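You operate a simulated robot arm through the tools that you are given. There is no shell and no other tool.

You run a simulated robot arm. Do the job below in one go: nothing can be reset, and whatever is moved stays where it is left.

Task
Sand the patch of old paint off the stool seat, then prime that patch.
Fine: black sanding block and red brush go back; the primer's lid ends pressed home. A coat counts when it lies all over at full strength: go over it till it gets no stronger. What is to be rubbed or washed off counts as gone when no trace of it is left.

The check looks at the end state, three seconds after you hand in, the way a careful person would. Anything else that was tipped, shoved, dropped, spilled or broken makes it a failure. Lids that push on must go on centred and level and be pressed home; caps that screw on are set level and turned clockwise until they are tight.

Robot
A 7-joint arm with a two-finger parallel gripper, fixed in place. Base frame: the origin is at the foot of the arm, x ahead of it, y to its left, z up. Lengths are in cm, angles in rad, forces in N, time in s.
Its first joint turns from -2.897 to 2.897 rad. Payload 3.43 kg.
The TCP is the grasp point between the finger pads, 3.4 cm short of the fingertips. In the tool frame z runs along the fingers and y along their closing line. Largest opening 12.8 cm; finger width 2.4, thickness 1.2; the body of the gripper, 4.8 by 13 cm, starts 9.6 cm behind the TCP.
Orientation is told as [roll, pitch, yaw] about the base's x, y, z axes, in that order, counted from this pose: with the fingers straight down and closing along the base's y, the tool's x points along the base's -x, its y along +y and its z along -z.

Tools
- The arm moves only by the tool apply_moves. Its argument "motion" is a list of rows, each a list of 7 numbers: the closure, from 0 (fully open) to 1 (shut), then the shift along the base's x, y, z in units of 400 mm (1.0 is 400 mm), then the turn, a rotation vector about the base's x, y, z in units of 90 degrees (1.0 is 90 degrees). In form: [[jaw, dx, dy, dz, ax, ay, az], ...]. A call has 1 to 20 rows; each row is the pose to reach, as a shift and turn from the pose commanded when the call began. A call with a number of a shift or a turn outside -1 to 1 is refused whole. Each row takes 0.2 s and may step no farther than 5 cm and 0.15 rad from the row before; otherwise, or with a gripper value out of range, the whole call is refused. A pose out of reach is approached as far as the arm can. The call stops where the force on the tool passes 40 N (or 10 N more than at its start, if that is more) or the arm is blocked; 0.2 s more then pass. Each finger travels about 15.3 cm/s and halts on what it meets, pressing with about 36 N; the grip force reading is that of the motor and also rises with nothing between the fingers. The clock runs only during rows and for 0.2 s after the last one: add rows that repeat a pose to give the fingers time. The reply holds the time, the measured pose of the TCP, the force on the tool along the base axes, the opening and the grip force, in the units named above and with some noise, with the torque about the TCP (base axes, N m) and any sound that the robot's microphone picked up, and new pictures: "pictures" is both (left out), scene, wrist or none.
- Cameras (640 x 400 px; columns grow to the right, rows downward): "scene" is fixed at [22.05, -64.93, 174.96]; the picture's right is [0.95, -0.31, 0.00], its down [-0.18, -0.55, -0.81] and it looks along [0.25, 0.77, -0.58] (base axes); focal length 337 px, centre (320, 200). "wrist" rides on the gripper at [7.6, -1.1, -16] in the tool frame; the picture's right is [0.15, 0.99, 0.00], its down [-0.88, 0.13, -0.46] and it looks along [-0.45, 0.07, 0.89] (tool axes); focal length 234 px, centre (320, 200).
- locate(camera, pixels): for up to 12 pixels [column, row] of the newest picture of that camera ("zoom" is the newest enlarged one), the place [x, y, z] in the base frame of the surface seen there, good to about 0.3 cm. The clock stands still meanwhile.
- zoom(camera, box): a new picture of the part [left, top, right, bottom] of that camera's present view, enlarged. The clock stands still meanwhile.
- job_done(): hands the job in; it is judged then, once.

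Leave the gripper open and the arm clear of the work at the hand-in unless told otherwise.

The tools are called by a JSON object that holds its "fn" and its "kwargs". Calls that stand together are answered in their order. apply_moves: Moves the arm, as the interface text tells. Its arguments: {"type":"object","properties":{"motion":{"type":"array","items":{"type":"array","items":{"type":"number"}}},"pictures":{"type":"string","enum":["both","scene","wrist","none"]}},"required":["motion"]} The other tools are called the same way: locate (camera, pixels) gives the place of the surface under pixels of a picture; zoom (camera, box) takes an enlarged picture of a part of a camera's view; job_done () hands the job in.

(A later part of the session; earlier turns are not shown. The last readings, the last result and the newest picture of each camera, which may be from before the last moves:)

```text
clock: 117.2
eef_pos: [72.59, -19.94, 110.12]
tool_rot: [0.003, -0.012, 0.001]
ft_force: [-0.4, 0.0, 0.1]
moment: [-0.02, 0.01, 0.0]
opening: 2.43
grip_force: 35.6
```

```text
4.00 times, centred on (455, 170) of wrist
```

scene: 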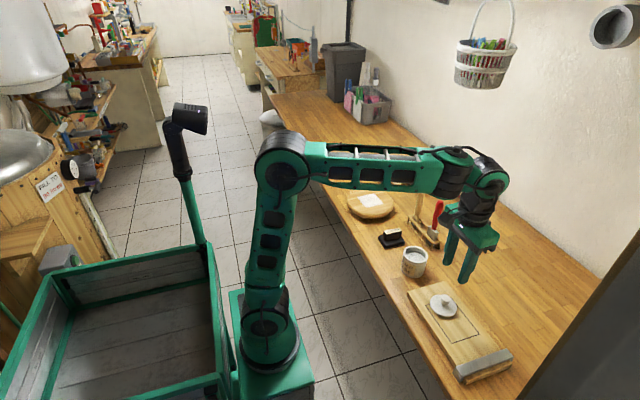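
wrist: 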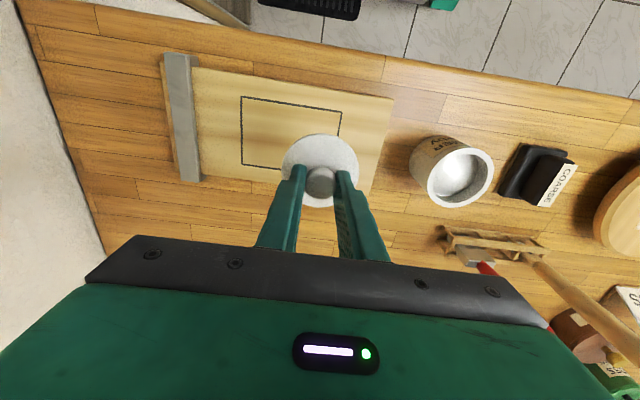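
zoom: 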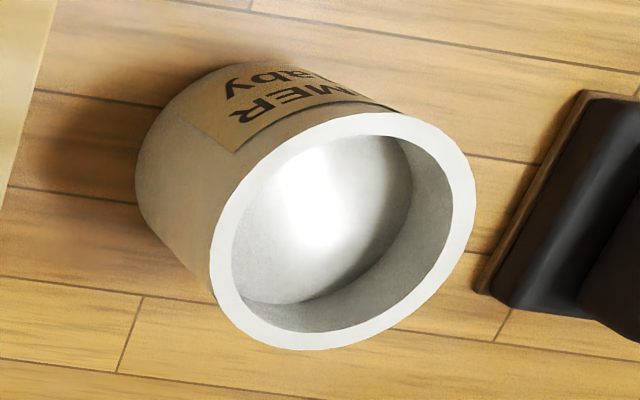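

{"fn": "locate", "kwargs": {"camera": "zoom", "pixels": [[222, 260], [464, 205], [380, 124], [300, 340], [275, 160], [422, 292], [450, 157], [240, 308], [228, 220], [448, 258], [350, 336], [320, 132]]}}

```text
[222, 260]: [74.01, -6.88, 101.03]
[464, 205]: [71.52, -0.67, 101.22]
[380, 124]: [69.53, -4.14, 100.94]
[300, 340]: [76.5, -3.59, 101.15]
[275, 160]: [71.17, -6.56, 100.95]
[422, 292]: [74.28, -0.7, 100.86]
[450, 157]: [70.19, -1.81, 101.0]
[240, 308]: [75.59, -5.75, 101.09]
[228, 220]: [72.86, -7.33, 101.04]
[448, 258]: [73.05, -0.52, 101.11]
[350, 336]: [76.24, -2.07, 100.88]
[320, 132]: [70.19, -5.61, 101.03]
```

The pot centre comes out at about (72.95, -3.75). I carry the lid over it, staying about 3 cm above the rim.

{"fn": "apply_moves", "kwargs": {"motion": [[1, 0.003, 0.1, 0, 0, 0, 0], [1, 0.006, 0.2, 0, 0, 0, 0], [1, 0.01, 0.3, 0, 0, 0, 0], [1, 0.0108, 0.408, 0, 0, 0, 0], [1, 0.0108, 0.408, -0.03, 0, 0, 0], [1, 0.0108, 0.408, -0.03, 0, 0, 0], [1, 0.0108, 0.408, -0.03, 0, 0, 0]], "pictures": "wrist"}}

{"fn": "zoom", "kwargs": {"camera": "wrist", "box": [240, 90, 400, 230]}}

{"fn": "zoom", "kwargs": {"camera": "scene", "box": [390, 215, 450, 285]}}

```text
clock: 118.8
eef_pos: [73.01, -3.74, 108.64]
tool_rot: [0.003, -0.013, 0.0]
ft_force: [0.2, -0.3, -0.1]
moment: [0.03, 0.0, 0.03]
opening: 2.43
grip_force: 35.5
```

wrist: 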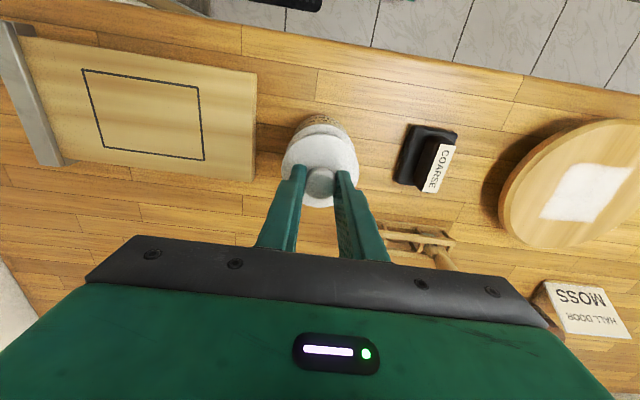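

```text
2.86 times, centred on (320, 160) of wrist
```

zoom: 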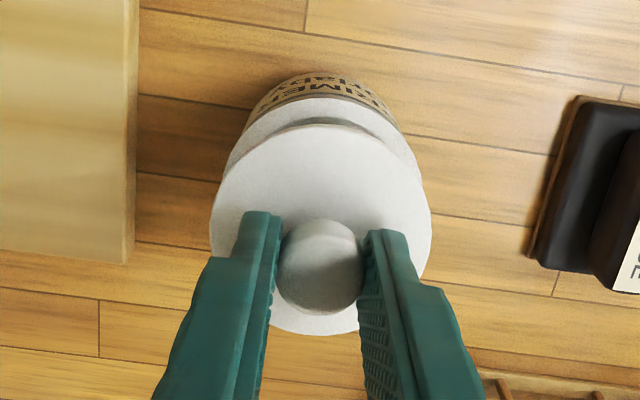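

```text
5.71 times, centred on (420, 250) of scene
```

zoom: 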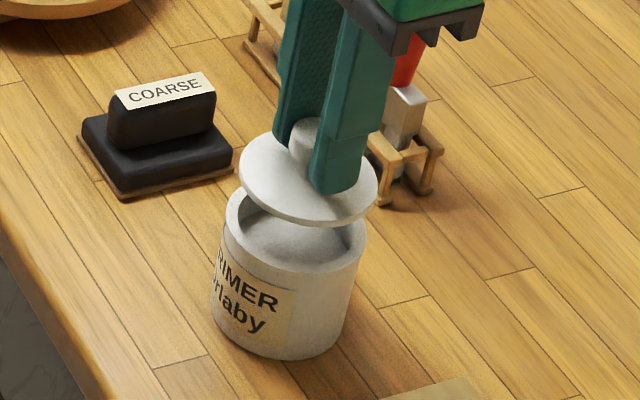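

I check the lid's alignment with the pot from both cameras.

{"fn": "locate", "kwargs": {"camera": "zoom", "pixels": [[241, 165], [376, 195], [275, 135], [290, 210], [345, 220], [375, 175], [225, 210], [365, 240], [260, 263], [310, 270], [345, 262], [228, 235]]}}

{"fn": "locate", "kwargs": {"camera": "wrist", "pixels": [[283, 164], [358, 168], [322, 136], [296, 146], [348, 147], [317, 206], [285, 178], [330, 204], [310, 204], [290, 137], [350, 137], [318, 127]]}}

```text
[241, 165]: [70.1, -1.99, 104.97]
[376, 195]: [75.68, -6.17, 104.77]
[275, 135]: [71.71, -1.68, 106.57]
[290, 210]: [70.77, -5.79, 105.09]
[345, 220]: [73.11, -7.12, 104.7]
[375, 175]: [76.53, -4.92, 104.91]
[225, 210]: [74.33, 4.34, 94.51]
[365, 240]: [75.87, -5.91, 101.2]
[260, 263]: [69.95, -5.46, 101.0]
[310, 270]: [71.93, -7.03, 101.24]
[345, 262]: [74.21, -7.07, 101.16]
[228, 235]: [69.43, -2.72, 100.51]
```

```text
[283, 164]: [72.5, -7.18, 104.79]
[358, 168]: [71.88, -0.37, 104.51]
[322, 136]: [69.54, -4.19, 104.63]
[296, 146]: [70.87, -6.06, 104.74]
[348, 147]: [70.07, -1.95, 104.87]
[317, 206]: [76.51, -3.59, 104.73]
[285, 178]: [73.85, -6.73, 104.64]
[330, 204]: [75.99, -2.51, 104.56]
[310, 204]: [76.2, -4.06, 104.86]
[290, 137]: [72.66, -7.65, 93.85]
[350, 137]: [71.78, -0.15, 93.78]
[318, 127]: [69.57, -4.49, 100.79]
```

The lid is about 1 mm off in x at most. I correct by -0.1 in x and lower it to just above the rim.

{"fn": "apply_moves", "kwargs": {"motion": [[1, -0.0025, 0, -0.015, 0, 0, 0], [1, -0.0025, 0, -0.03, 0, 0, 0], [1, -0.0025, 0, -0.042, 0, 0, 0], [1, -0.0025, 0, -0.042, 0, 0, 0]], "pictures": "none"}}

{"fn": "zoom", "kwargs": {"camera": "scene", "box": [390, 225, 440, 285]}}

```text
clock: 119.8
eef_pos: [72.86, -3.91, 107.1]
tool_rot: [0.003, -0.012, 0.0]
ft_force: [-0.2, -0.1, -1.0]
moment: [-0.01, -0.02, 0.0]
opening: 2.44
grip_force: 35.9
```

```text
6.67 times, centred on (415, 255) of scene
```

zoom: 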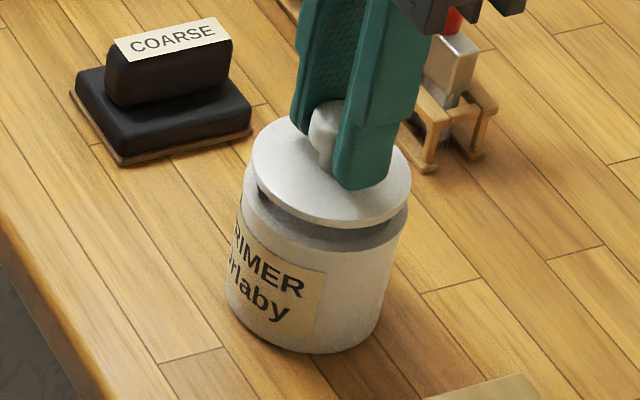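

{"fn": "zoom", "kwargs": {"camera": "scene", "box": [400, 240, 432, 265]}}

{"fn": "apply_moves", "kwargs": {"motion": [[1, 0, 0, 0, 0, 0, 0]], "pictures": "wrist"}}

{"fn": "zoom", "kwargs": {"camera": "wrist", "box": [260, 100, 380, 220]}}

```text
16.00 times, centred on (416, 252) of scene
```

zoom: 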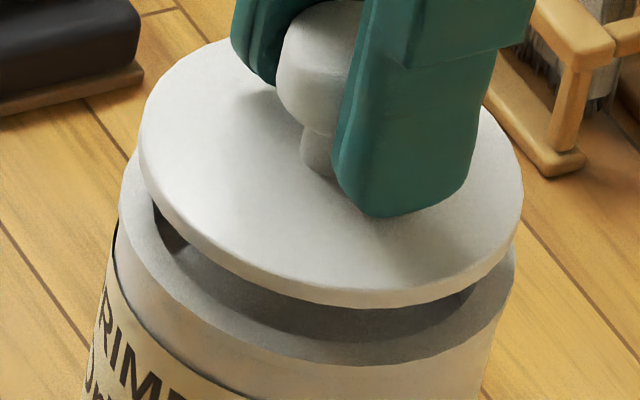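

```text
clock: 120.2
eef_pos: [72.93, -3.82, 106.97]
tool_rot: [0.003, -0.012, -0.001]
ft_force: [-0.9, -0.7, 0.1]
moment: [-0.04, 0.02, 0.01]
opening: 2.45
grip_force: 36.0
```

wrist: 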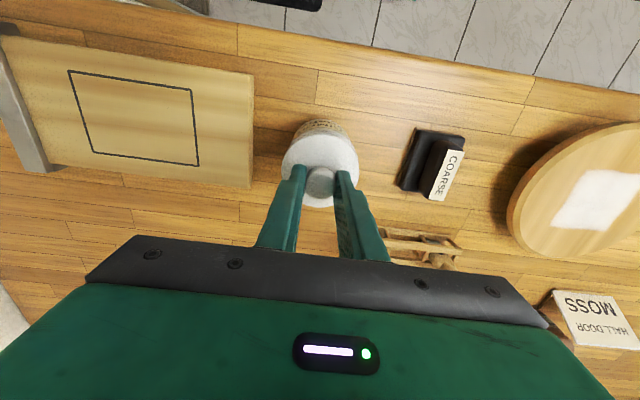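

```text
3.33 times, centred on (320, 160) of wrist
```

zoom: 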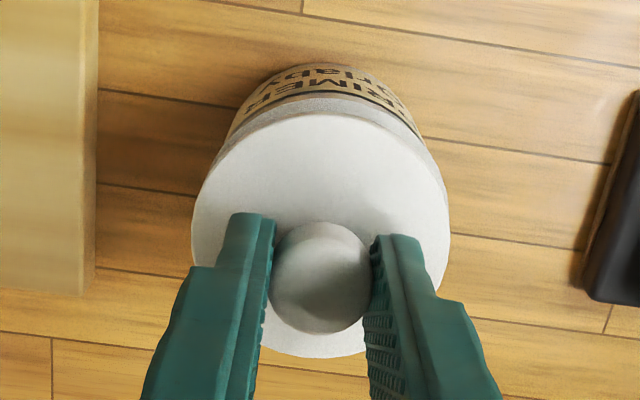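

By perspective calculation, the lid is centred over the rim to within about 1 mm. I lower it in small steps and watch the force.

{"fn": "apply_moves", "kwargs": {"motion": [[1, 0, 0, -0.008, 0, 0, 0], [1, 0, 0, -0.014, 0, 0, 0], [1, 0, 0, -0.018, 0, 0, 0]], "pictures": "none"}}

{"fn": "zoom", "kwargs": {"camera": "scene", "box": [400, 240, 432, 265]}}

```text
clock: 121.0
eef_pos: [72.86, -3.81, 106.23]
tool_rot: [0.003, -0.012, 0.0]
ft_force: [0.2, 0.3, -0.2]
moment: [0.04, -0.03, 0.01]
opening: 2.44
grip_force: 35.8
```

```text
16.00 times, centred on (416, 252) of scene
```

zoom: 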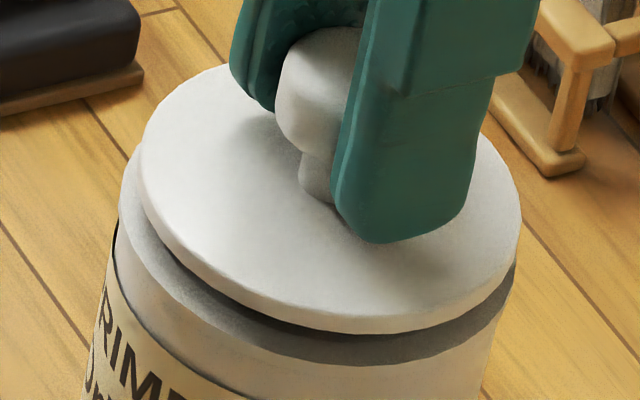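

{"fn": "apply_moves", "kwargs": {"motion": [[1, -0.0015, 0, -0.003, 0, 0, 0], [1, -0.0015, 0, -0.006, 0, 0, 0]], "pictures": "none"}}

```text
clock: 121.6
eef_pos: [72.96, -3.97, 106.0]
tool_rot: [0.003, -0.014, -0.003]
ft_force: [0.4, 0.3, -0.5]
moment: [-0.01, 0.01, -0.01]
opening: 2.47
grip_force: 35.9
```

{"fn": "apply_moves", "kwargs": {"motion": [[1, 0, 0, -0.003, 0, 0, 0], [1, 0, 0, -0.006, 0, 0, 0]], "pictures": "none"}}

{"fn": "zoom", "kwargs": {"camera": "scene", "box": [400, 240, 432, 265]}}

```text
clock: 122.2
eef_pos: [72.85, -3.81, 105.82]
tool_rot: [0.004, -0.011, -0.001]
ft_force: [-0.9, -0.6, -0.8]
moment: [0.01, -0.03, -0.01]
opening: 2.45
grip_force: 36.1
```

```text
16.00 times, centred on (416, 252) of scene
```

zoom: 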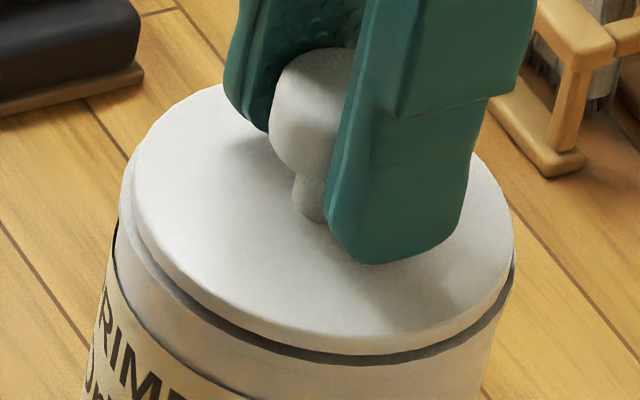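

It's nearly touching and well centred. I continue down in 1 mm steps.

{"fn": "apply_moves", "kwargs": {"motion": [[1, 0, 0, -0.003, 0, 0, 0], [1, 0, 0, -0.006, 0, 0, 0]], "pictures": "none"}}

```text
clock: 122.8
eef_pos: [72.92, -3.87, 105.69]
tool_rot: [0.003, -0.012, 0.0]
ft_force: [1.5, 1.5, 2.4]
moment: [-0.02, -0.01, 0.01]
opening: 2.45
grip_force: 35.9
```

Contact begins (2.4 N). I press on.

{"fn": "apply_moves", "kwargs": {"motion": [[1, 0, 0, -0.003, 0, 0, 0], [1, 0, 0, -0.006, 0, 0, 0]], "pictures": "none"}}

{"fn": "zoom", "kwargs": {"camera": "scene", "box": [400, 240, 432, 265]}}

```text
clock: 123.4
eef_pos: [72.9, -3.79, 105.43]
tool_rot: [0.005, -0.014, 0.001]
ft_force: [-2.3, 0.6, 4.4]
moment: [-0.12, 0.12, -0.07]
opening: 2.46
grip_force: 35.8
```

```text
16.00 times, centred on (416, 252) of scene
```

zoom: 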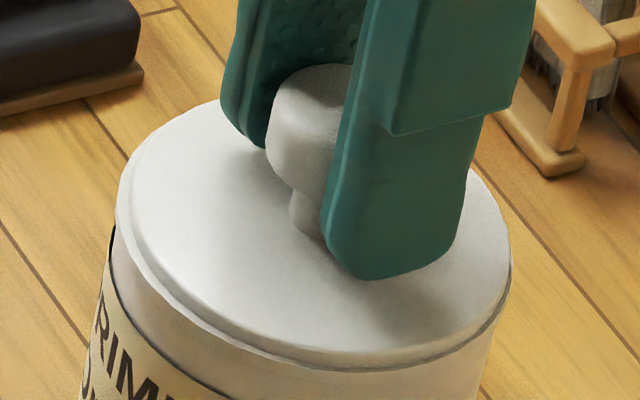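

The lid is nearly closed. I press further until the force rises firmly.

{"fn": "apply_moves", "kwargs": {"motion": [[1, 0, 0, -0.003, 0, 0, 0], [1, 0, 0, -0.006, 0, 0, 0], [1, 0, 0, -0.009, 0, 0, 0]], "pictures": "none"}}

{"fn": "zoom", "kwargs": {"camera": "scene", "box": [400, 240, 432, 265]}}

```text
clock: 124.2
eef_pos: [71.73, -4.24, 106.13]
tool_rot: [0.009, -0.029, -0.002]
ft_force: [1.4, -0.2, -1.9]
moment: [-0.06, 0.11, -0.01]
opening: 2.44
grip_force: 36.4
stopped in row 3: the force on the tool passed its limit at 42 N (the readings are from after the stop); the commanded pose is now the measured one
```

```text
16.00 times, centred on (416, 252) of scene
```

zoom: 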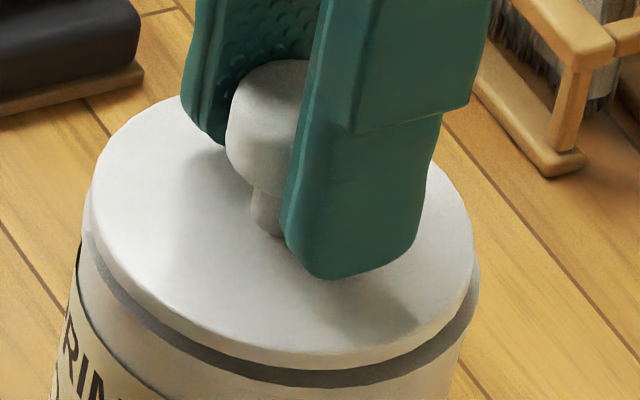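

The force limit tripped and the arm then shifted about 1.2 cm in -x, dragging the pot along under the lid. I look carefully before doing anything.

{"fn": "zoom", "kwargs": {"camera": "scene", "box": [385, 220, 445, 290]}}

{"fn": "apply_moves", "kwargs": {"motion": [[1, 0, 0, 0, 0, 0, 0]], "pictures": "both"}}

{"fn": "zoom", "kwargs": {"camera": "wrist", "box": [250, 90, 390, 220]}}

```text
5.71 times, centred on (415, 255) of scene
```

zoom: 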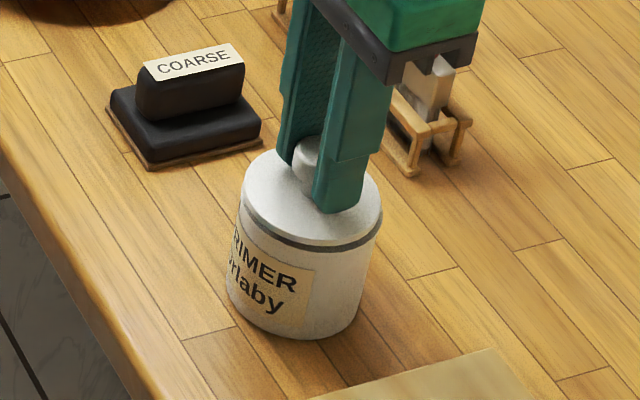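

```text
clock: 124.6
eef_pos: [71.68, -4.19, 106.29]
tool_rot: [0.006, -0.029, -0.004]
ft_force: [0.1, -0.2, -1.3]
moment: [-0.03, 0.03, 0.05]
opening: 2.45
grip_force: 35.7
```

scene: 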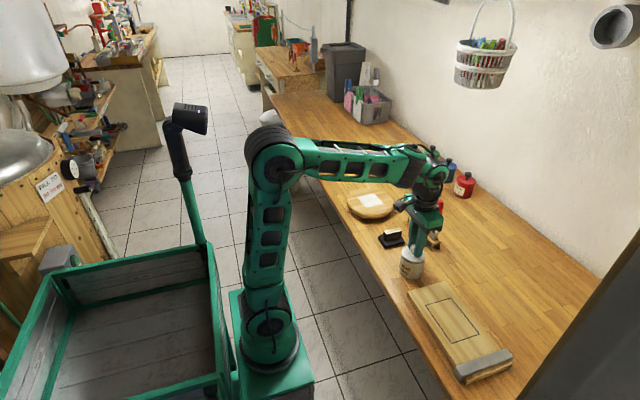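
wrist: 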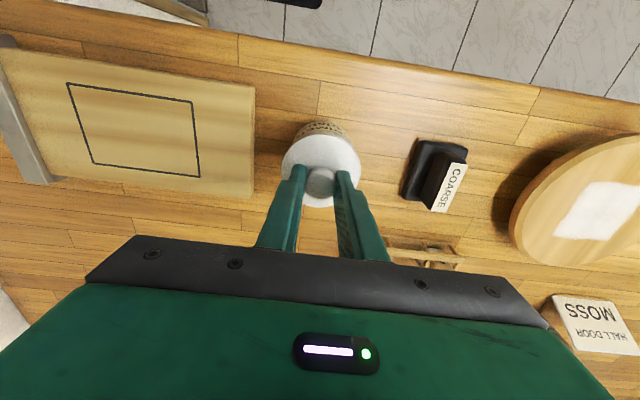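

```text
3.08 times, centred on (320, 155) of wrist
```

zoom: 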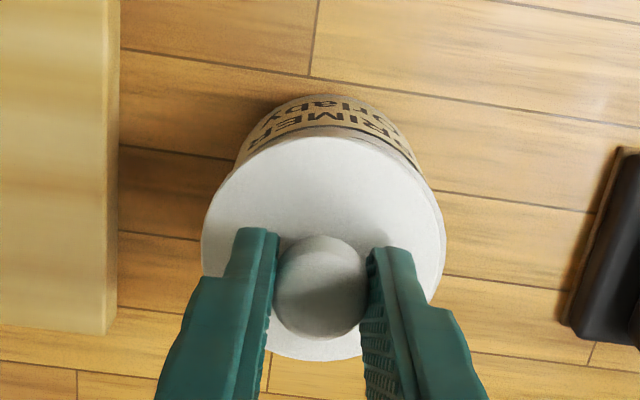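

The pot is upright but about 1.2 cm displaced, and the lid hovers just above its rim. I measure the lid and pot now.

{"fn": "locate", "kwargs": {"camera": "wrist", "pixels": [[284, 164], [359, 166], [322, 136], [296, 146], [348, 147], [317, 206], [330, 204], [318, 130], [318, 125]]}}

{"fn": "zoom", "kwargs": {"camera": "scene", "box": [398, 240, 430, 275]}}

```text
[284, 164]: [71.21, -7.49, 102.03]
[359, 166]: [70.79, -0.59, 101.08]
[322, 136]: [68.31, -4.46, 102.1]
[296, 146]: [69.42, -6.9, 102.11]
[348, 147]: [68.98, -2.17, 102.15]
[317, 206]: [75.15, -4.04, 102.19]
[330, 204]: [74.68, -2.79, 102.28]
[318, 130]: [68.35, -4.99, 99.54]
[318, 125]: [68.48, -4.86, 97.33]
```

```text
11.43 times, centred on (414, 258) of scene
```

zoom: 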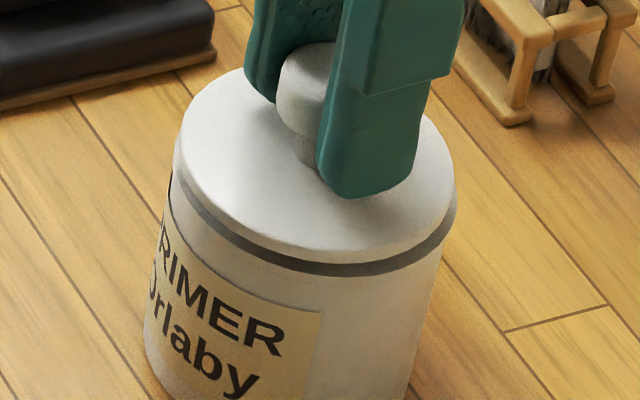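

The lid's plug still seems to sit in the pot's mouth (gap about 0.35 cm). First I straighten the small tool tilt (pitch -0.029), holding position.

{"fn": "apply_moves", "kwargs": {"motion": [[1, 0, 0, 0, 0, 0.006, 0], [1, 0, 0, 0, 0, 0.011, 0], [1, 0, 0, 0, 0, 0.011, 0]], "pictures": "none"}}

```text
clock: 125.4
eef_pos: [71.59, -4.24, 106.12]
tool_rot: [0.005, -0.011, 0.0]
ft_force: [-0.2, 0.1, -0.2]
moment: [0.03, 0.0, 0.01]
opening: 2.46
grip_force: 35.9
```

The tilt is corrected. Now I lower a little so the plug engages.

{"fn": "apply_moves", "kwargs": {"motion": [[1, 0, 0, -0.003, 0, 0, 0], [1, 0, 0, -0.006, 0, 0, 0], [1, 0, 0, -0.009, 0, 0, 0]], "pictures": "none"}}

{"fn": "zoom", "kwargs": {"camera": "scene", "box": [398, 240, 430, 275]}}

```text
clock: 126.2
eef_pos: [71.71, -4.21, 105.79]
tool_rot: [0.006, -0.013, -0.002]
ft_force: [2.0, 1.1, 3.9]
moment: [0.05, -0.03, -0.01]
opening: 2.49
grip_force: 35.2
```

```text
11.43 times, centred on (414, 258) of scene
```

zoom: 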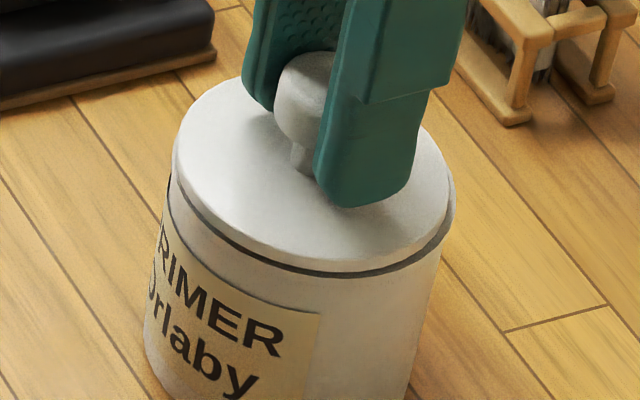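

The plug engages (3.9 N). I gently drag the pot back by +1.2 in x and +0.42 in y to where it stood.

{"fn": "apply_moves", "kwargs": {"motion": [[1, 0.004, 0.0014, 0, 0, 0, 0], [1, 0.008, 0.0028, 0, 0, 0, 0], [1, 0.012, 0.0042, 0, 0, 0, 0], [1, 0.016, 0.0056, 0, 0, 0, 0], [1, 0.02, 0.007, 0, 0, 0, 0], [1, 0.024, 0.0084, 0, 0, 0, 0], [1, 0.027, 0.0095, 0, 0, 0, 0], [1, 0.03, 0.0105, 0, 0, 0, 0], [1, 0.03, 0.0105, 0, 0, 0, 0]], "pictures": "none"}}

{"fn": "zoom", "kwargs": {"camera": "scene", "box": [398, 240, 430, 275]}}

```text
clock: 128.2
eef_pos: [72.88, -3.83, 105.99]
tool_rot: [0.007, -0.012, -0.001]
ft_force: [-2.6, -1.1, 3.5]
moment: [-0.06, 0.02, -0.02]
opening: 2.47
grip_force: 36.0
```

```text
11.43 times, centred on (414, 258) of scene
```

zoom: 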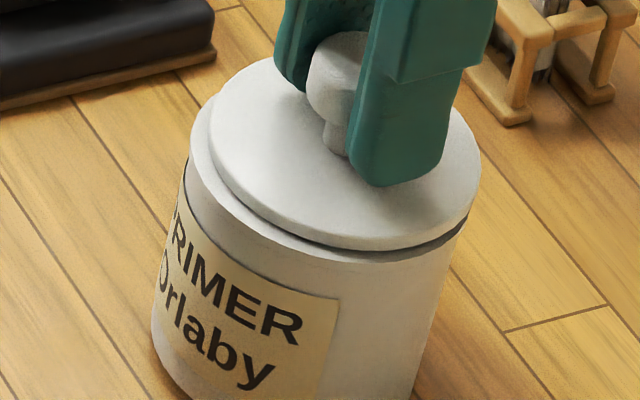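

The lid shifted relative to the pot, and the pot may be leaning slightly. I look at the whole pot.

{"fn": "zoom", "kwargs": {"camera": "scene", "box": [385, 230, 445, 290]}}

```text
6.67 times, centred on (415, 260) of scene
```

zoom: 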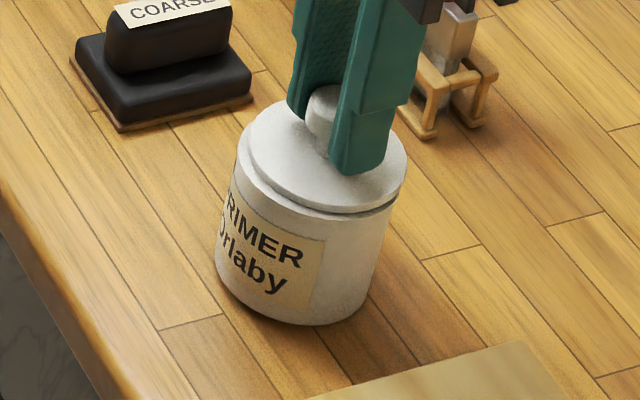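

The pot leans a little under the lid's pull. I reverse the motion so it settles upright again; later I can grip the pot's body to reposition it.

{"fn": "apply_moves", "kwargs": {"motion": [[1, -0.004, -0.0014, 0, 0, 0, 0], [1, -0.008, -0.0028, 0, 0, 0, 0], [1, -0.012, -0.0042, 0, 0, 0, 0], [1, -0.016, -0.0056, 0, 0, 0, 0], [1, -0.016, -0.0056, 0, 0, 0, 0]], "pictures": "none"}}

{"fn": "zoom", "kwargs": {"camera": "scene", "box": [385, 230, 445, 290]}}

```text
clock: 129.4
eef_pos: [72.31, -4.08, 105.89]
tool_rot: [0.008, -0.012, -0.003]
ft_force: [0.7, 0.7, 0.7]
moment: [-0.07, 0.0, -0.01]
opening: 2.43
grip_force: 35.8
```

```text
6.67 times, centred on (415, 260) of scene
```

zoom: 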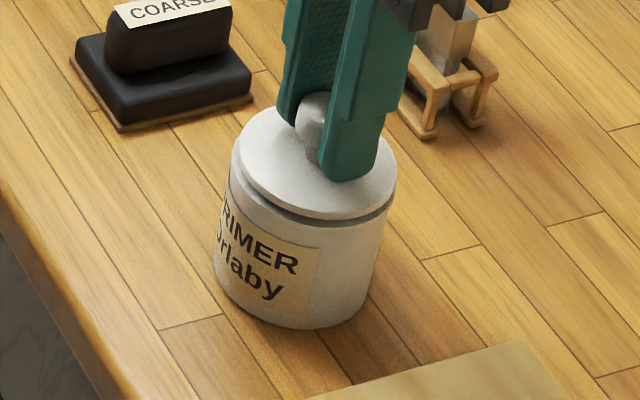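

The pot is upright again with almost no force. I check alignment closely.

{"fn": "zoom", "kwargs": {"camera": "scene", "box": [399, 240, 431, 265]}}

{"fn": "apply_moves", "kwargs": {"motion": [[1, 0, 0, 0, 0, 0, 0]], "pictures": "wrist"}}

{"fn": "zoom", "kwargs": {"camera": "wrist", "box": [260, 90, 380, 220]}}

```text
16.00 times, centred on (415, 252) of scene
```

zoom: 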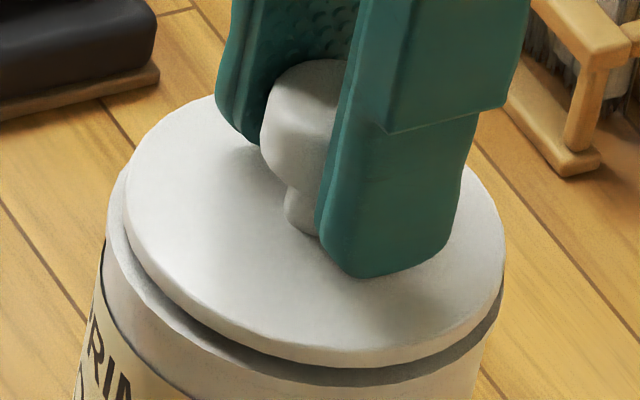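

```text
clock: 129.8
eef_pos: [72.3, -4.05, 105.85]
tool_rot: [0.007, -0.014, -0.002]
ft_force: [-0.3, -0.1, -0.1]
moment: [0.02, 0.02, 0.02]
opening: 2.45
grip_force: 36.1
```

wrist: 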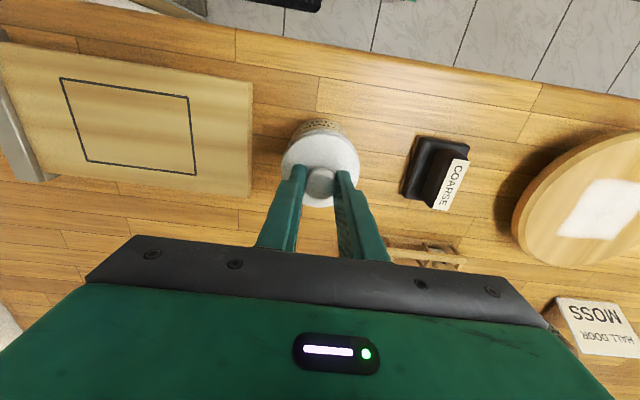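

```text
3.08 times, centred on (320, 155) of wrist
```

zoom: 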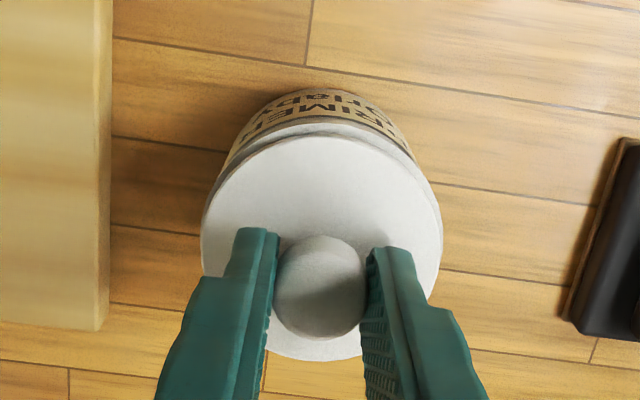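

The lid is about 1 mm right of centre. I correct by -0.1 in x and lower in very small steps to stay under the force limit.

{"fn": "apply_moves", "kwargs": {"motion": [[1, -0.0015, 0, 0, 0, 0, 0], [1, -0.0025, 0, -0.003, 0, 0, 0], [1, -0.0025, 0, -0.005, 0, 0, 0]], "pictures": "none"}}

{"fn": "zoom", "kwargs": {"camera": "scene", "box": [399, 240, 431, 265]}}

```text
clock: 130.6
eef_pos: [72.26, -4.02, 105.7]
tool_rot: [0.008, -0.012, -0.003]
ft_force: [0.4, -0.6, -0.3]
moment: [0.01, 0.02, -0.01]
opening: 2.45
grip_force: 36.4
```

```text
16.00 times, centred on (415, 252) of scene
```

zoom: 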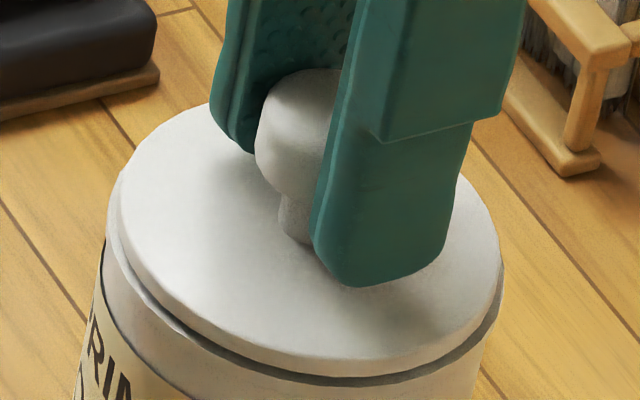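

Well centred, no force yet. I continue.

{"fn": "apply_moves", "kwargs": {"motion": [[1, -0.001, 0, -0.002, 0, 0, 0], [1, -0.001, 0, -0.004, 0, 0, 0]], "pictures": "none"}}

```text
clock: 131.2
eef_pos: [72.04, -3.94, 105.44]
tool_rot: [0.008, -0.012, -0.003]
ft_force: [1.3, 0.3, 1.0]
moment: [-0.03, 0.02, 0.0]
opening: 2.47
grip_force: 36.3
```

{"fn": "apply_moves", "kwargs": {"motion": [[1, 0, 0, -0.002, 0, 0, 0], [1, 0, 0, -0.003, 0, 0, 0]], "pictures": "none"}}

{"fn": "zoom", "kwargs": {"camera": "scene", "box": [399, 240, 431, 265]}}

```text
clock: 131.8
eef_pos: [72.1, -4.06, 105.39]
tool_rot: [0.007, -0.015, -0.001]
ft_force: [-0.8, 2.9, 15.7]
moment: [-0.11, 0.08, -0.01]
opening: 2.46
grip_force: 36.7
heard: snap
```

```text
16.00 times, centred on (415, 252) of scene
```

zoom: 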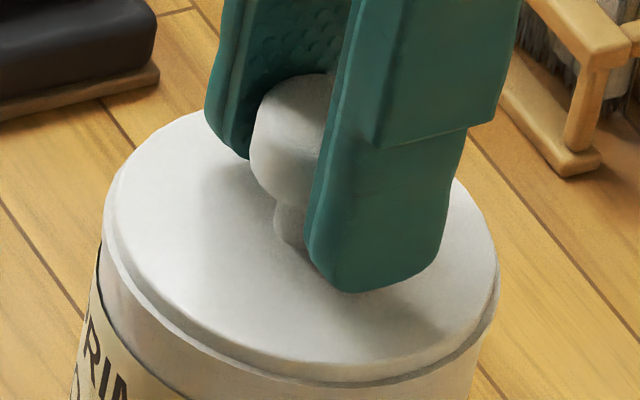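

I heard a snap: the lid has clicked home, at 15.7 N. I press just half a millimetre more to be sure.

{"fn": "apply_moves", "kwargs": {"motion": [[1, 0, 0, -0.001, 0, 0, 0], [1, 0, 0, -0.0015, 0, 0, 0]], "pictures": "none"}}

{"fn": "zoom", "kwargs": {"camera": "scene", "box": [399, 240, 431, 265]}}

```text
clock: 132.4
eef_pos: [72.11, -3.93, 105.46]
tool_rot: [0.007, -0.013, 0.0]
ft_force: [-2.1, 3.4, 23.4]
moment: [0.03, 0.07, 0.03]
opening: 2.45
grip_force: 36.0
```

```text
16.00 times, centred on (415, 252) of scene
```

zoom: 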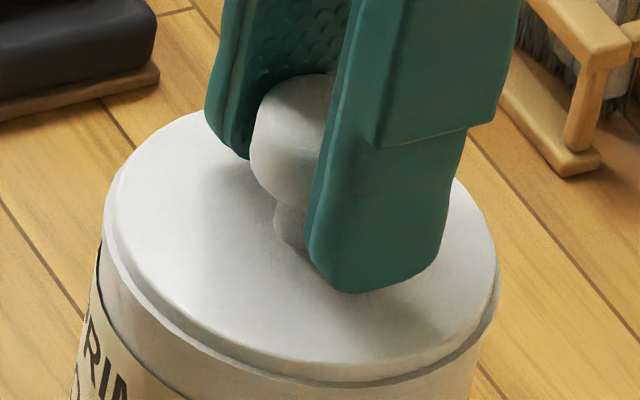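

The lid sits fully home and level. I ease the push slightly and open the fingers from the knob.

{"fn": "apply_moves", "kwargs": {"motion": [[1, 0, 0, 0.0015, 0, 0, 0], [0.8, 0, 0, 0.0015, 0, 0, 0], [0.75, 0, 0, 0.0015, 0, 0, 0], [0.65, 0, 0, 0.0015, 0, 0, 0], [0.55, 0, 0, 0.0015, 0, 0, 0], [0.55, 0, 0, 0.03, 0, 0, 0], [0.55, 0, 0, 0.1, 0, 0, 0], [0.55, 0, 0, 0.2, 0, 0, 0], [0.2, 0, 0, 0.28, 0, 0, 0], [0, 0, 0, 0.28, 0, 0, 0]], "pictures": "both"}}

{"fn": "zoom", "kwargs": {"camera": "scene", "box": [390, 230, 440, 285]}}

{"fn": "zoom", "kwargs": {"camera": "wrist", "box": [260, 70, 400, 200]}}

```text
clock: 134.6
eef_pos: [72.3, -4.0, 116.52]
tool_rot: [0.005, -0.012, 0.0]
ft_force: [-0.3, -0.5, -0.4]
moment: [-0.01, 0.0, -0.01]
opening: 12.81
grip_force: 0.0
```

scene: 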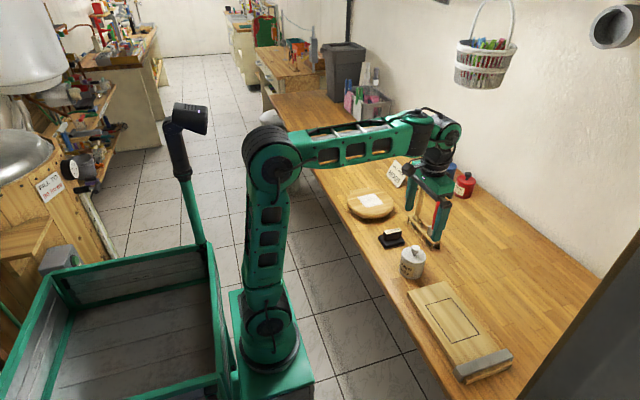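
wrist: 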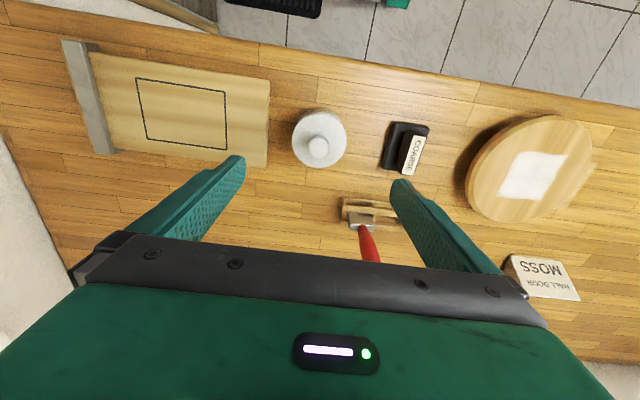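

```text
7.27 times, centred on (415, 258) of scene
```

zoom: 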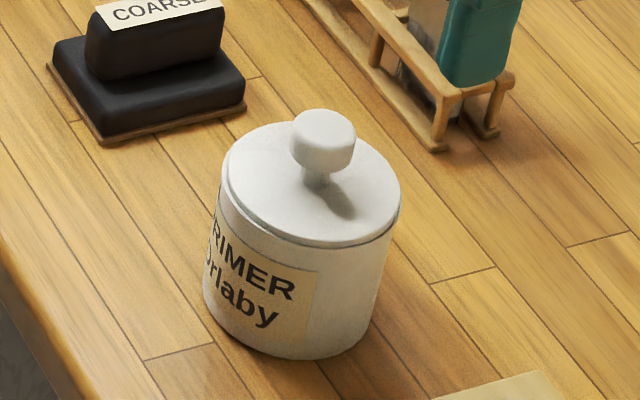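

```text
3.08 times, centred on (330, 135) of wrist
```

zoom: 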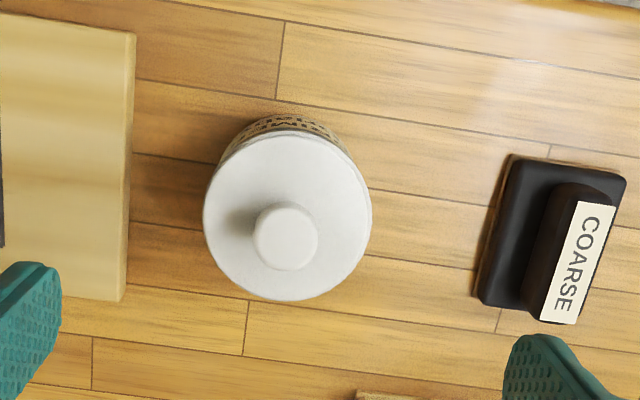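

The lid is on, centred and level. I measure where the pot stands now compared with its original spot (72.95, -3.75).

{"fn": "locate", "kwargs": {"camera": "zoom", "pixels": [[206, 215], [369, 215], [285, 137], [290, 297], [225, 165], [350, 265], [228, 272], [350, 165], [287, 240]]}}

{"fn": "locate", "kwargs": {"camera": "scene", "pixels": [[403, 250], [425.5, 253], [411, 241], [415, 262], [405, 247], [420, 261], [415, 246]]}}

```text
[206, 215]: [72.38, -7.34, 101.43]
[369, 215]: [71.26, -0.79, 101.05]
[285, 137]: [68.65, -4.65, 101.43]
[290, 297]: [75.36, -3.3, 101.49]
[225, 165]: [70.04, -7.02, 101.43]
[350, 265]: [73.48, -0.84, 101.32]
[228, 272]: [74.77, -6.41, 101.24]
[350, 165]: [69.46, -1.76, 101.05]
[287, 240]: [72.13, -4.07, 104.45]
```

```text
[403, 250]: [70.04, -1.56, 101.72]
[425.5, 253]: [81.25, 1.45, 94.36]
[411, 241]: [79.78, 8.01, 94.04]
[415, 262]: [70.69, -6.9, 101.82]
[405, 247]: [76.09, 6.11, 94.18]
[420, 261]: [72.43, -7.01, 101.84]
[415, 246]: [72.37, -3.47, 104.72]
```

The pot is about 1 cm off its spot. I'll grip its body from the sides and slide it back. First I check the board's edge so a finger won't touch it.

{"fn": "locate", "kwargs": {"camera": "zoom", "pixels": [[128, 60], [125, 150], [118, 250], [115, 295], [478, 290], [495, 200]]}}

```text
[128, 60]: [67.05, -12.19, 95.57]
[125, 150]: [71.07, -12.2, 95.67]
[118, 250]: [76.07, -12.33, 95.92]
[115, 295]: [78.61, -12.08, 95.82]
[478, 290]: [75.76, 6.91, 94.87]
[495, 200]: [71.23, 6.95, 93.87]
```

The board edge is at y -12.2 and the block edge at 6.9. With a 9.6 cm opening the fingers clear both. I go down around the pot to TCP z≈99.5.

{"fn": "apply_moves", "kwargs": {"motion": [[0.25, -0.004, 0, 0, 0, 0, 0], [0.25, -0.008, -0.001, -0.04, 0, 0, 0], [0.25, -0.008, -0.001, -0.14, 0, 0, 0], [0.25, -0.008, -0.001, -0.22, 0, 0, 0], [0.25, -0.008, -0.001, -0.26, 0, 0, 0], [0.25, -0.008, -0.001, -0.26, 0, 0, 0]], "pictures": "both"}}

{"fn": "zoom", "kwargs": {"camera": "scene", "box": [390, 220, 450, 285]}}

```text
clock: 136.0
eef_pos: [71.79, -4.01, 106.16]
tool_rot: [0.007, -0.012, -0.003]
ft_force: [0.1, -0.6, -1.0]
moment: [0.02, 0.03, -0.01]
opening: 9.58
grip_force: 0.1
```

scene: 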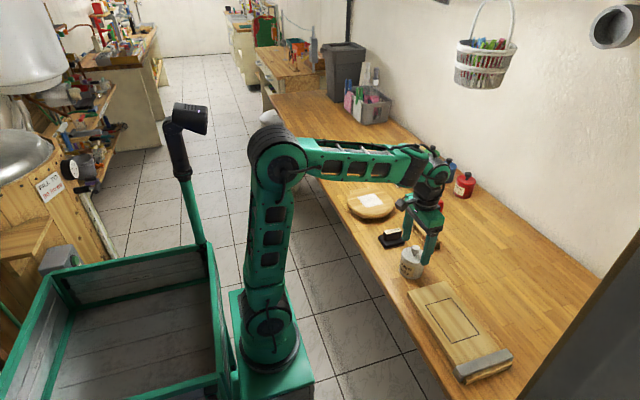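
wrist: 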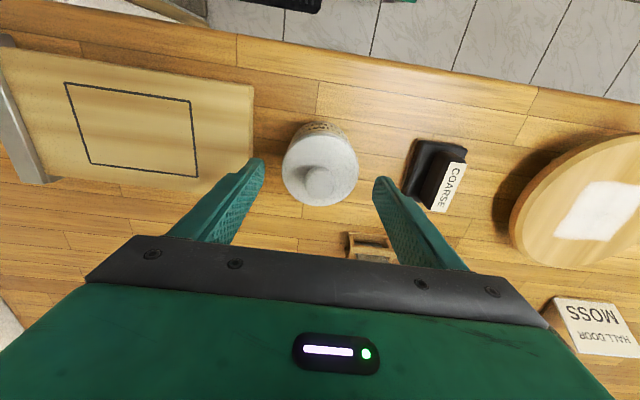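

```text
6.15 times, centred on (420, 252) of scene
```

zoom: 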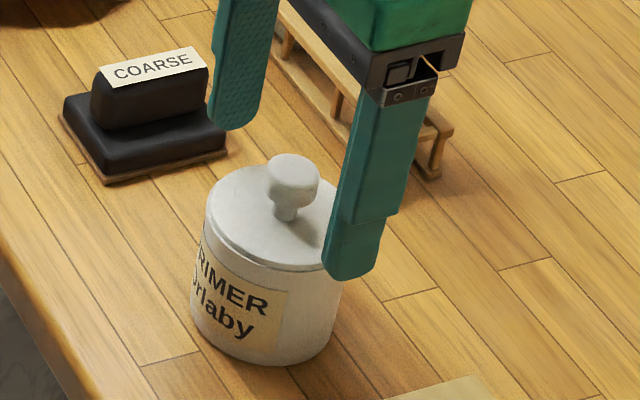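

The fingers straddle the pot with clearance. I continue down to TCP z≈99.6.

{"fn": "apply_moves", "kwargs": {"motion": [[0.25, 0.004, 0, -0.05, 0, 0, 0], [0.25, 0.005, 0, -0.1, 0, 0, 0], [0.25, 0.006, 0, -0.14, 0, 0, 0], [0.25, 0.006, 0, -0.162, 0, 0, 0], [0.25, 0.006, 0, -0.162, 0, 0, 0]], "pictures": "wrist"}}

{"fn": "zoom", "kwargs": {"camera": "scene", "box": [390, 220, 450, 285]}}

```text
clock: 137.2
eef_pos: [72.15, -4.09, 99.69]
tool_rot: [0.006, -0.011, -0.001]
ft_force: [0.7, 0.2, 0.1]
moment: [-0.02, 0.02, -0.01]
opening: 9.61
grip_force: 0.1
```

wrist: 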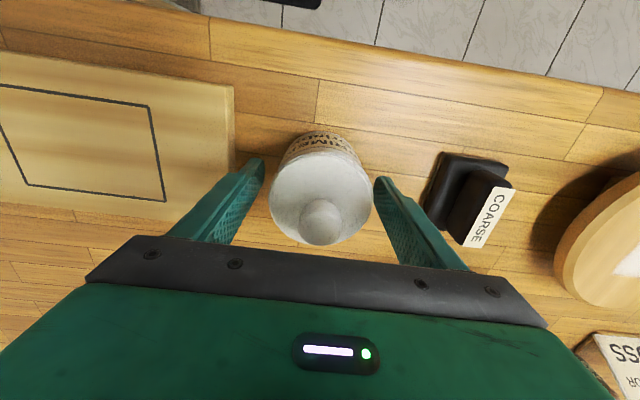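

```text
6.15 times, centred on (420, 252) of scene
```

zoom: 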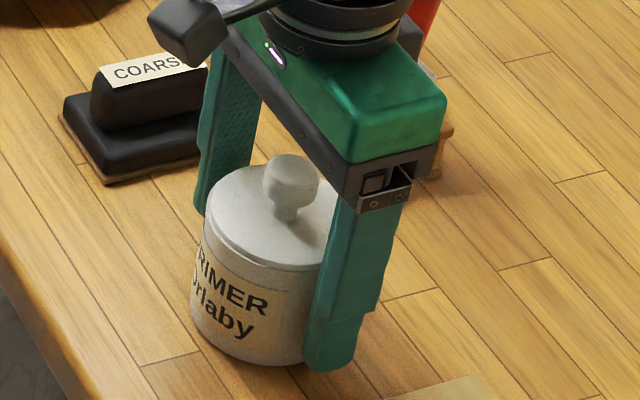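

Both fingers flank the pot body. I close gently.

{"fn": "apply_moves", "kwargs": {"motion": [[0.33, 0, 0, 0, 0, 0, 0], [0.38, 0, 0, 0, 0, 0, 0], [0.42, 0, 0, 0, 0, 0, 0], [0.46, 0, 0, 0, 0, 0, 0], [0.5, 0, 0, 0, 0, 0, 0], [0.5, 0, 0, 0, 0, 0, 0]], "pictures": "wrist"}}

{"fn": "zoom", "kwargs": {"camera": "scene", "box": [390, 220, 450, 285]}}

```text
clock: 138.6
eef_pos: [72.02, -4.0, 99.57]
tool_rot: [0.006, -0.012, -0.004]
ft_force: [0.2, 2.9, 1.4]
moment: [-0.1, 0.02, 0.0]
opening: 7.13
grip_force: 36.1
```

wrist: 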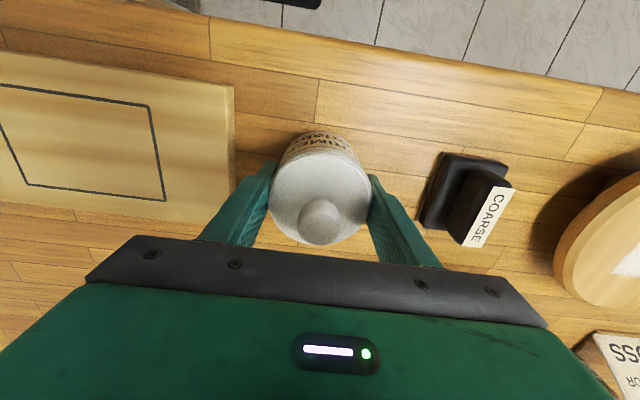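

```text
6.15 times, centred on (420, 252) of scene
```

zoom: 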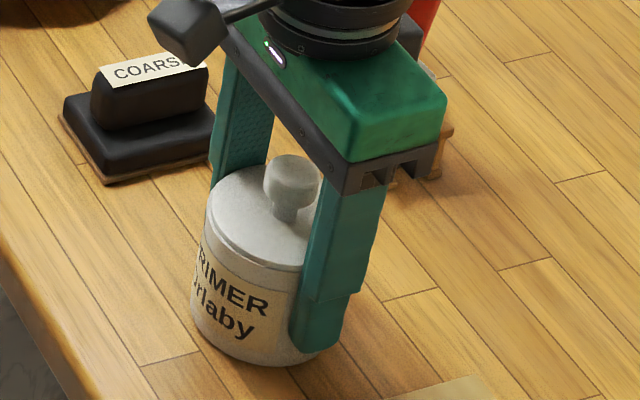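

Held at 7.13 cm. I slide it back by +0.95 in x and +0.27 in y, slowly.

{"fn": "apply_moves", "kwargs": {"motion": [[0.5, 0.004, 0.0012, 0.001, 0, 0, 0], [0.5, 0.008, 0.0024, 0.001, 0, 0, 0], [0.5, 0.012, 0.0036, 0.001, 0, 0, 0], [0.5, 0.016, 0.0048, 0.001, 0, 0, 0], [0.5, 0.02, 0.006, 0.001, 0, 0, 0], [0.5, 0.0238, 0.0068, 0.001, 0, 0, 0], [0.5, 0.0238, 0.0068, 0, 0, 0, 0]], "pictures": "none"}}

{"fn": "zoom", "kwargs": {"camera": "scene", "box": [390, 220, 450, 285]}}

```text
clock: 140.2
eef_pos: [72.9, -3.73, 99.75]
tool_rot: [0.007, -0.012, -0.001]
ft_force: [0.4, -0.1, -1.0]
moment: [-0.08, -0.02, 0.0]
opening: 7.12
grip_force: 36.7
```

```text
6.15 times, centred on (420, 252) of scene
```

zoom: 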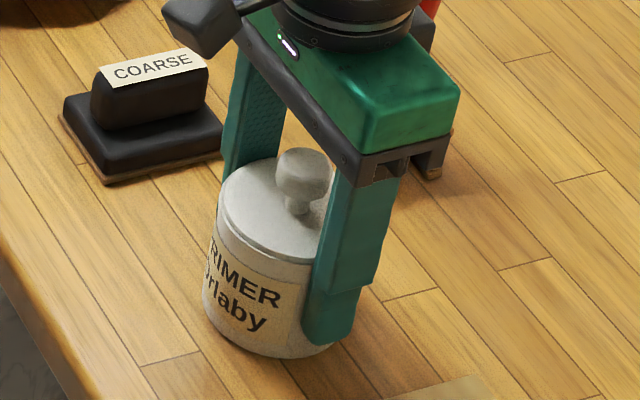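

The pot slid along upright. I lower by 1 mm to make sure it stands on the bench.

{"fn": "apply_moves", "kwargs": {"motion": [[0.5, 0, 0, -0.002, 0, 0, 0], [0.5, 0, 0, -0.003, 0, 0, 0]], "pictures": "none"}}

```text
clock: 140.8
eef_pos: [72.87, -3.77, 99.54]
tool_rot: [0.009, -0.014, 0.0]
ft_force: [-2.4, 4.7, 18.3]
moment: [-0.41, 0.64, -0.19]
opening: 7.15
grip_force: 36.1
```

It's standing firmly (18 N). I ease back slightly, then open and rise.

{"fn": "apply_moves", "kwargs": {"motion": [[0.5, 0, 0, 0.0015, 0, 0, 0], [0.42, 0, 0, 0.0015, 0, 0, 0], [0.38, 0, 0, 0.0015, 0, 0, 0], [0.3, 0, 0, 0.0015, 0, 0, 0], [0.25, 0, 0, 0.0015, 0, 0, 0], [0.25, 0, 0, 0.06, 0, 0, 0], [0.25, 0, 0, 0.15, 0, 0, 0], [0.25, 0, 0, 0.25, 0, 0, 0], [0.25, 0, 0, 0.36, 0, 0, 0], [0, 0, 0, 0.47, 0, 0, 0], [0, 0, 0, 0.47, 0, 0, 0]], "pictures": "both"}}

{"fn": "zoom", "kwargs": {"camera": "scene", "box": [390, 230, 440, 285]}}

{"fn": "zoom", "kwargs": {"camera": "scene", "box": [399, 240, 431, 265]}}

```text
clock: 143.2
eef_pos: [72.87, -3.71, 118.34]
tool_rot: [0.002, -0.012, -0.001]
ft_force: [-0.7, -0.5, -1.0]
moment: [0.02, -0.02, 0.01]
opening: 12.78
grip_force: 0.1
```

scene: 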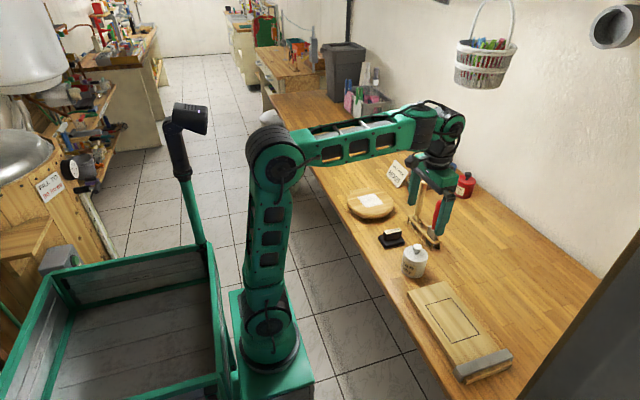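
wrist: 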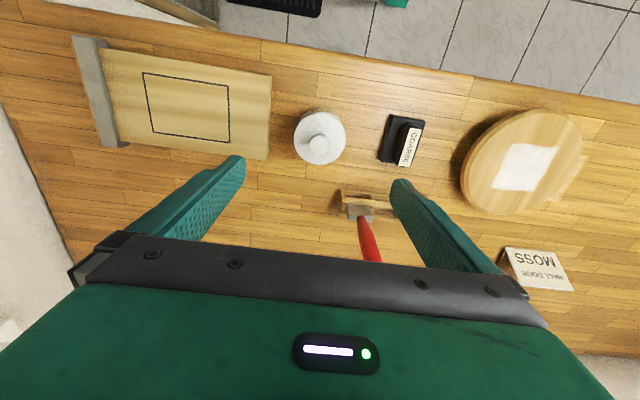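

```text
7.27 times, centred on (415, 258) of scene
```

zoom: 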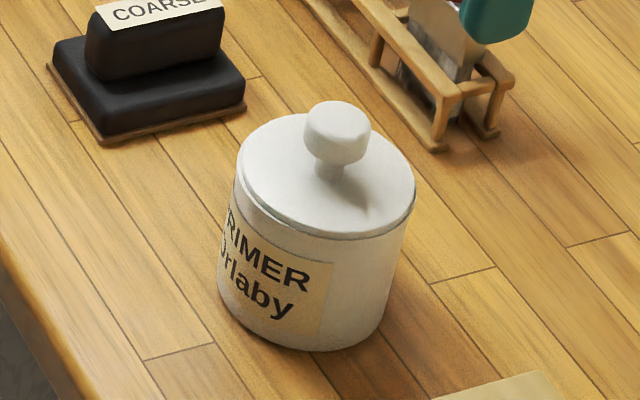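

```text
16.00 times, centred on (415, 252) of scene
```

zoom: 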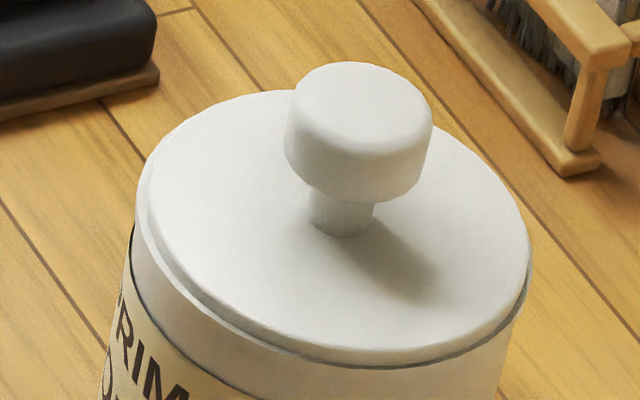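

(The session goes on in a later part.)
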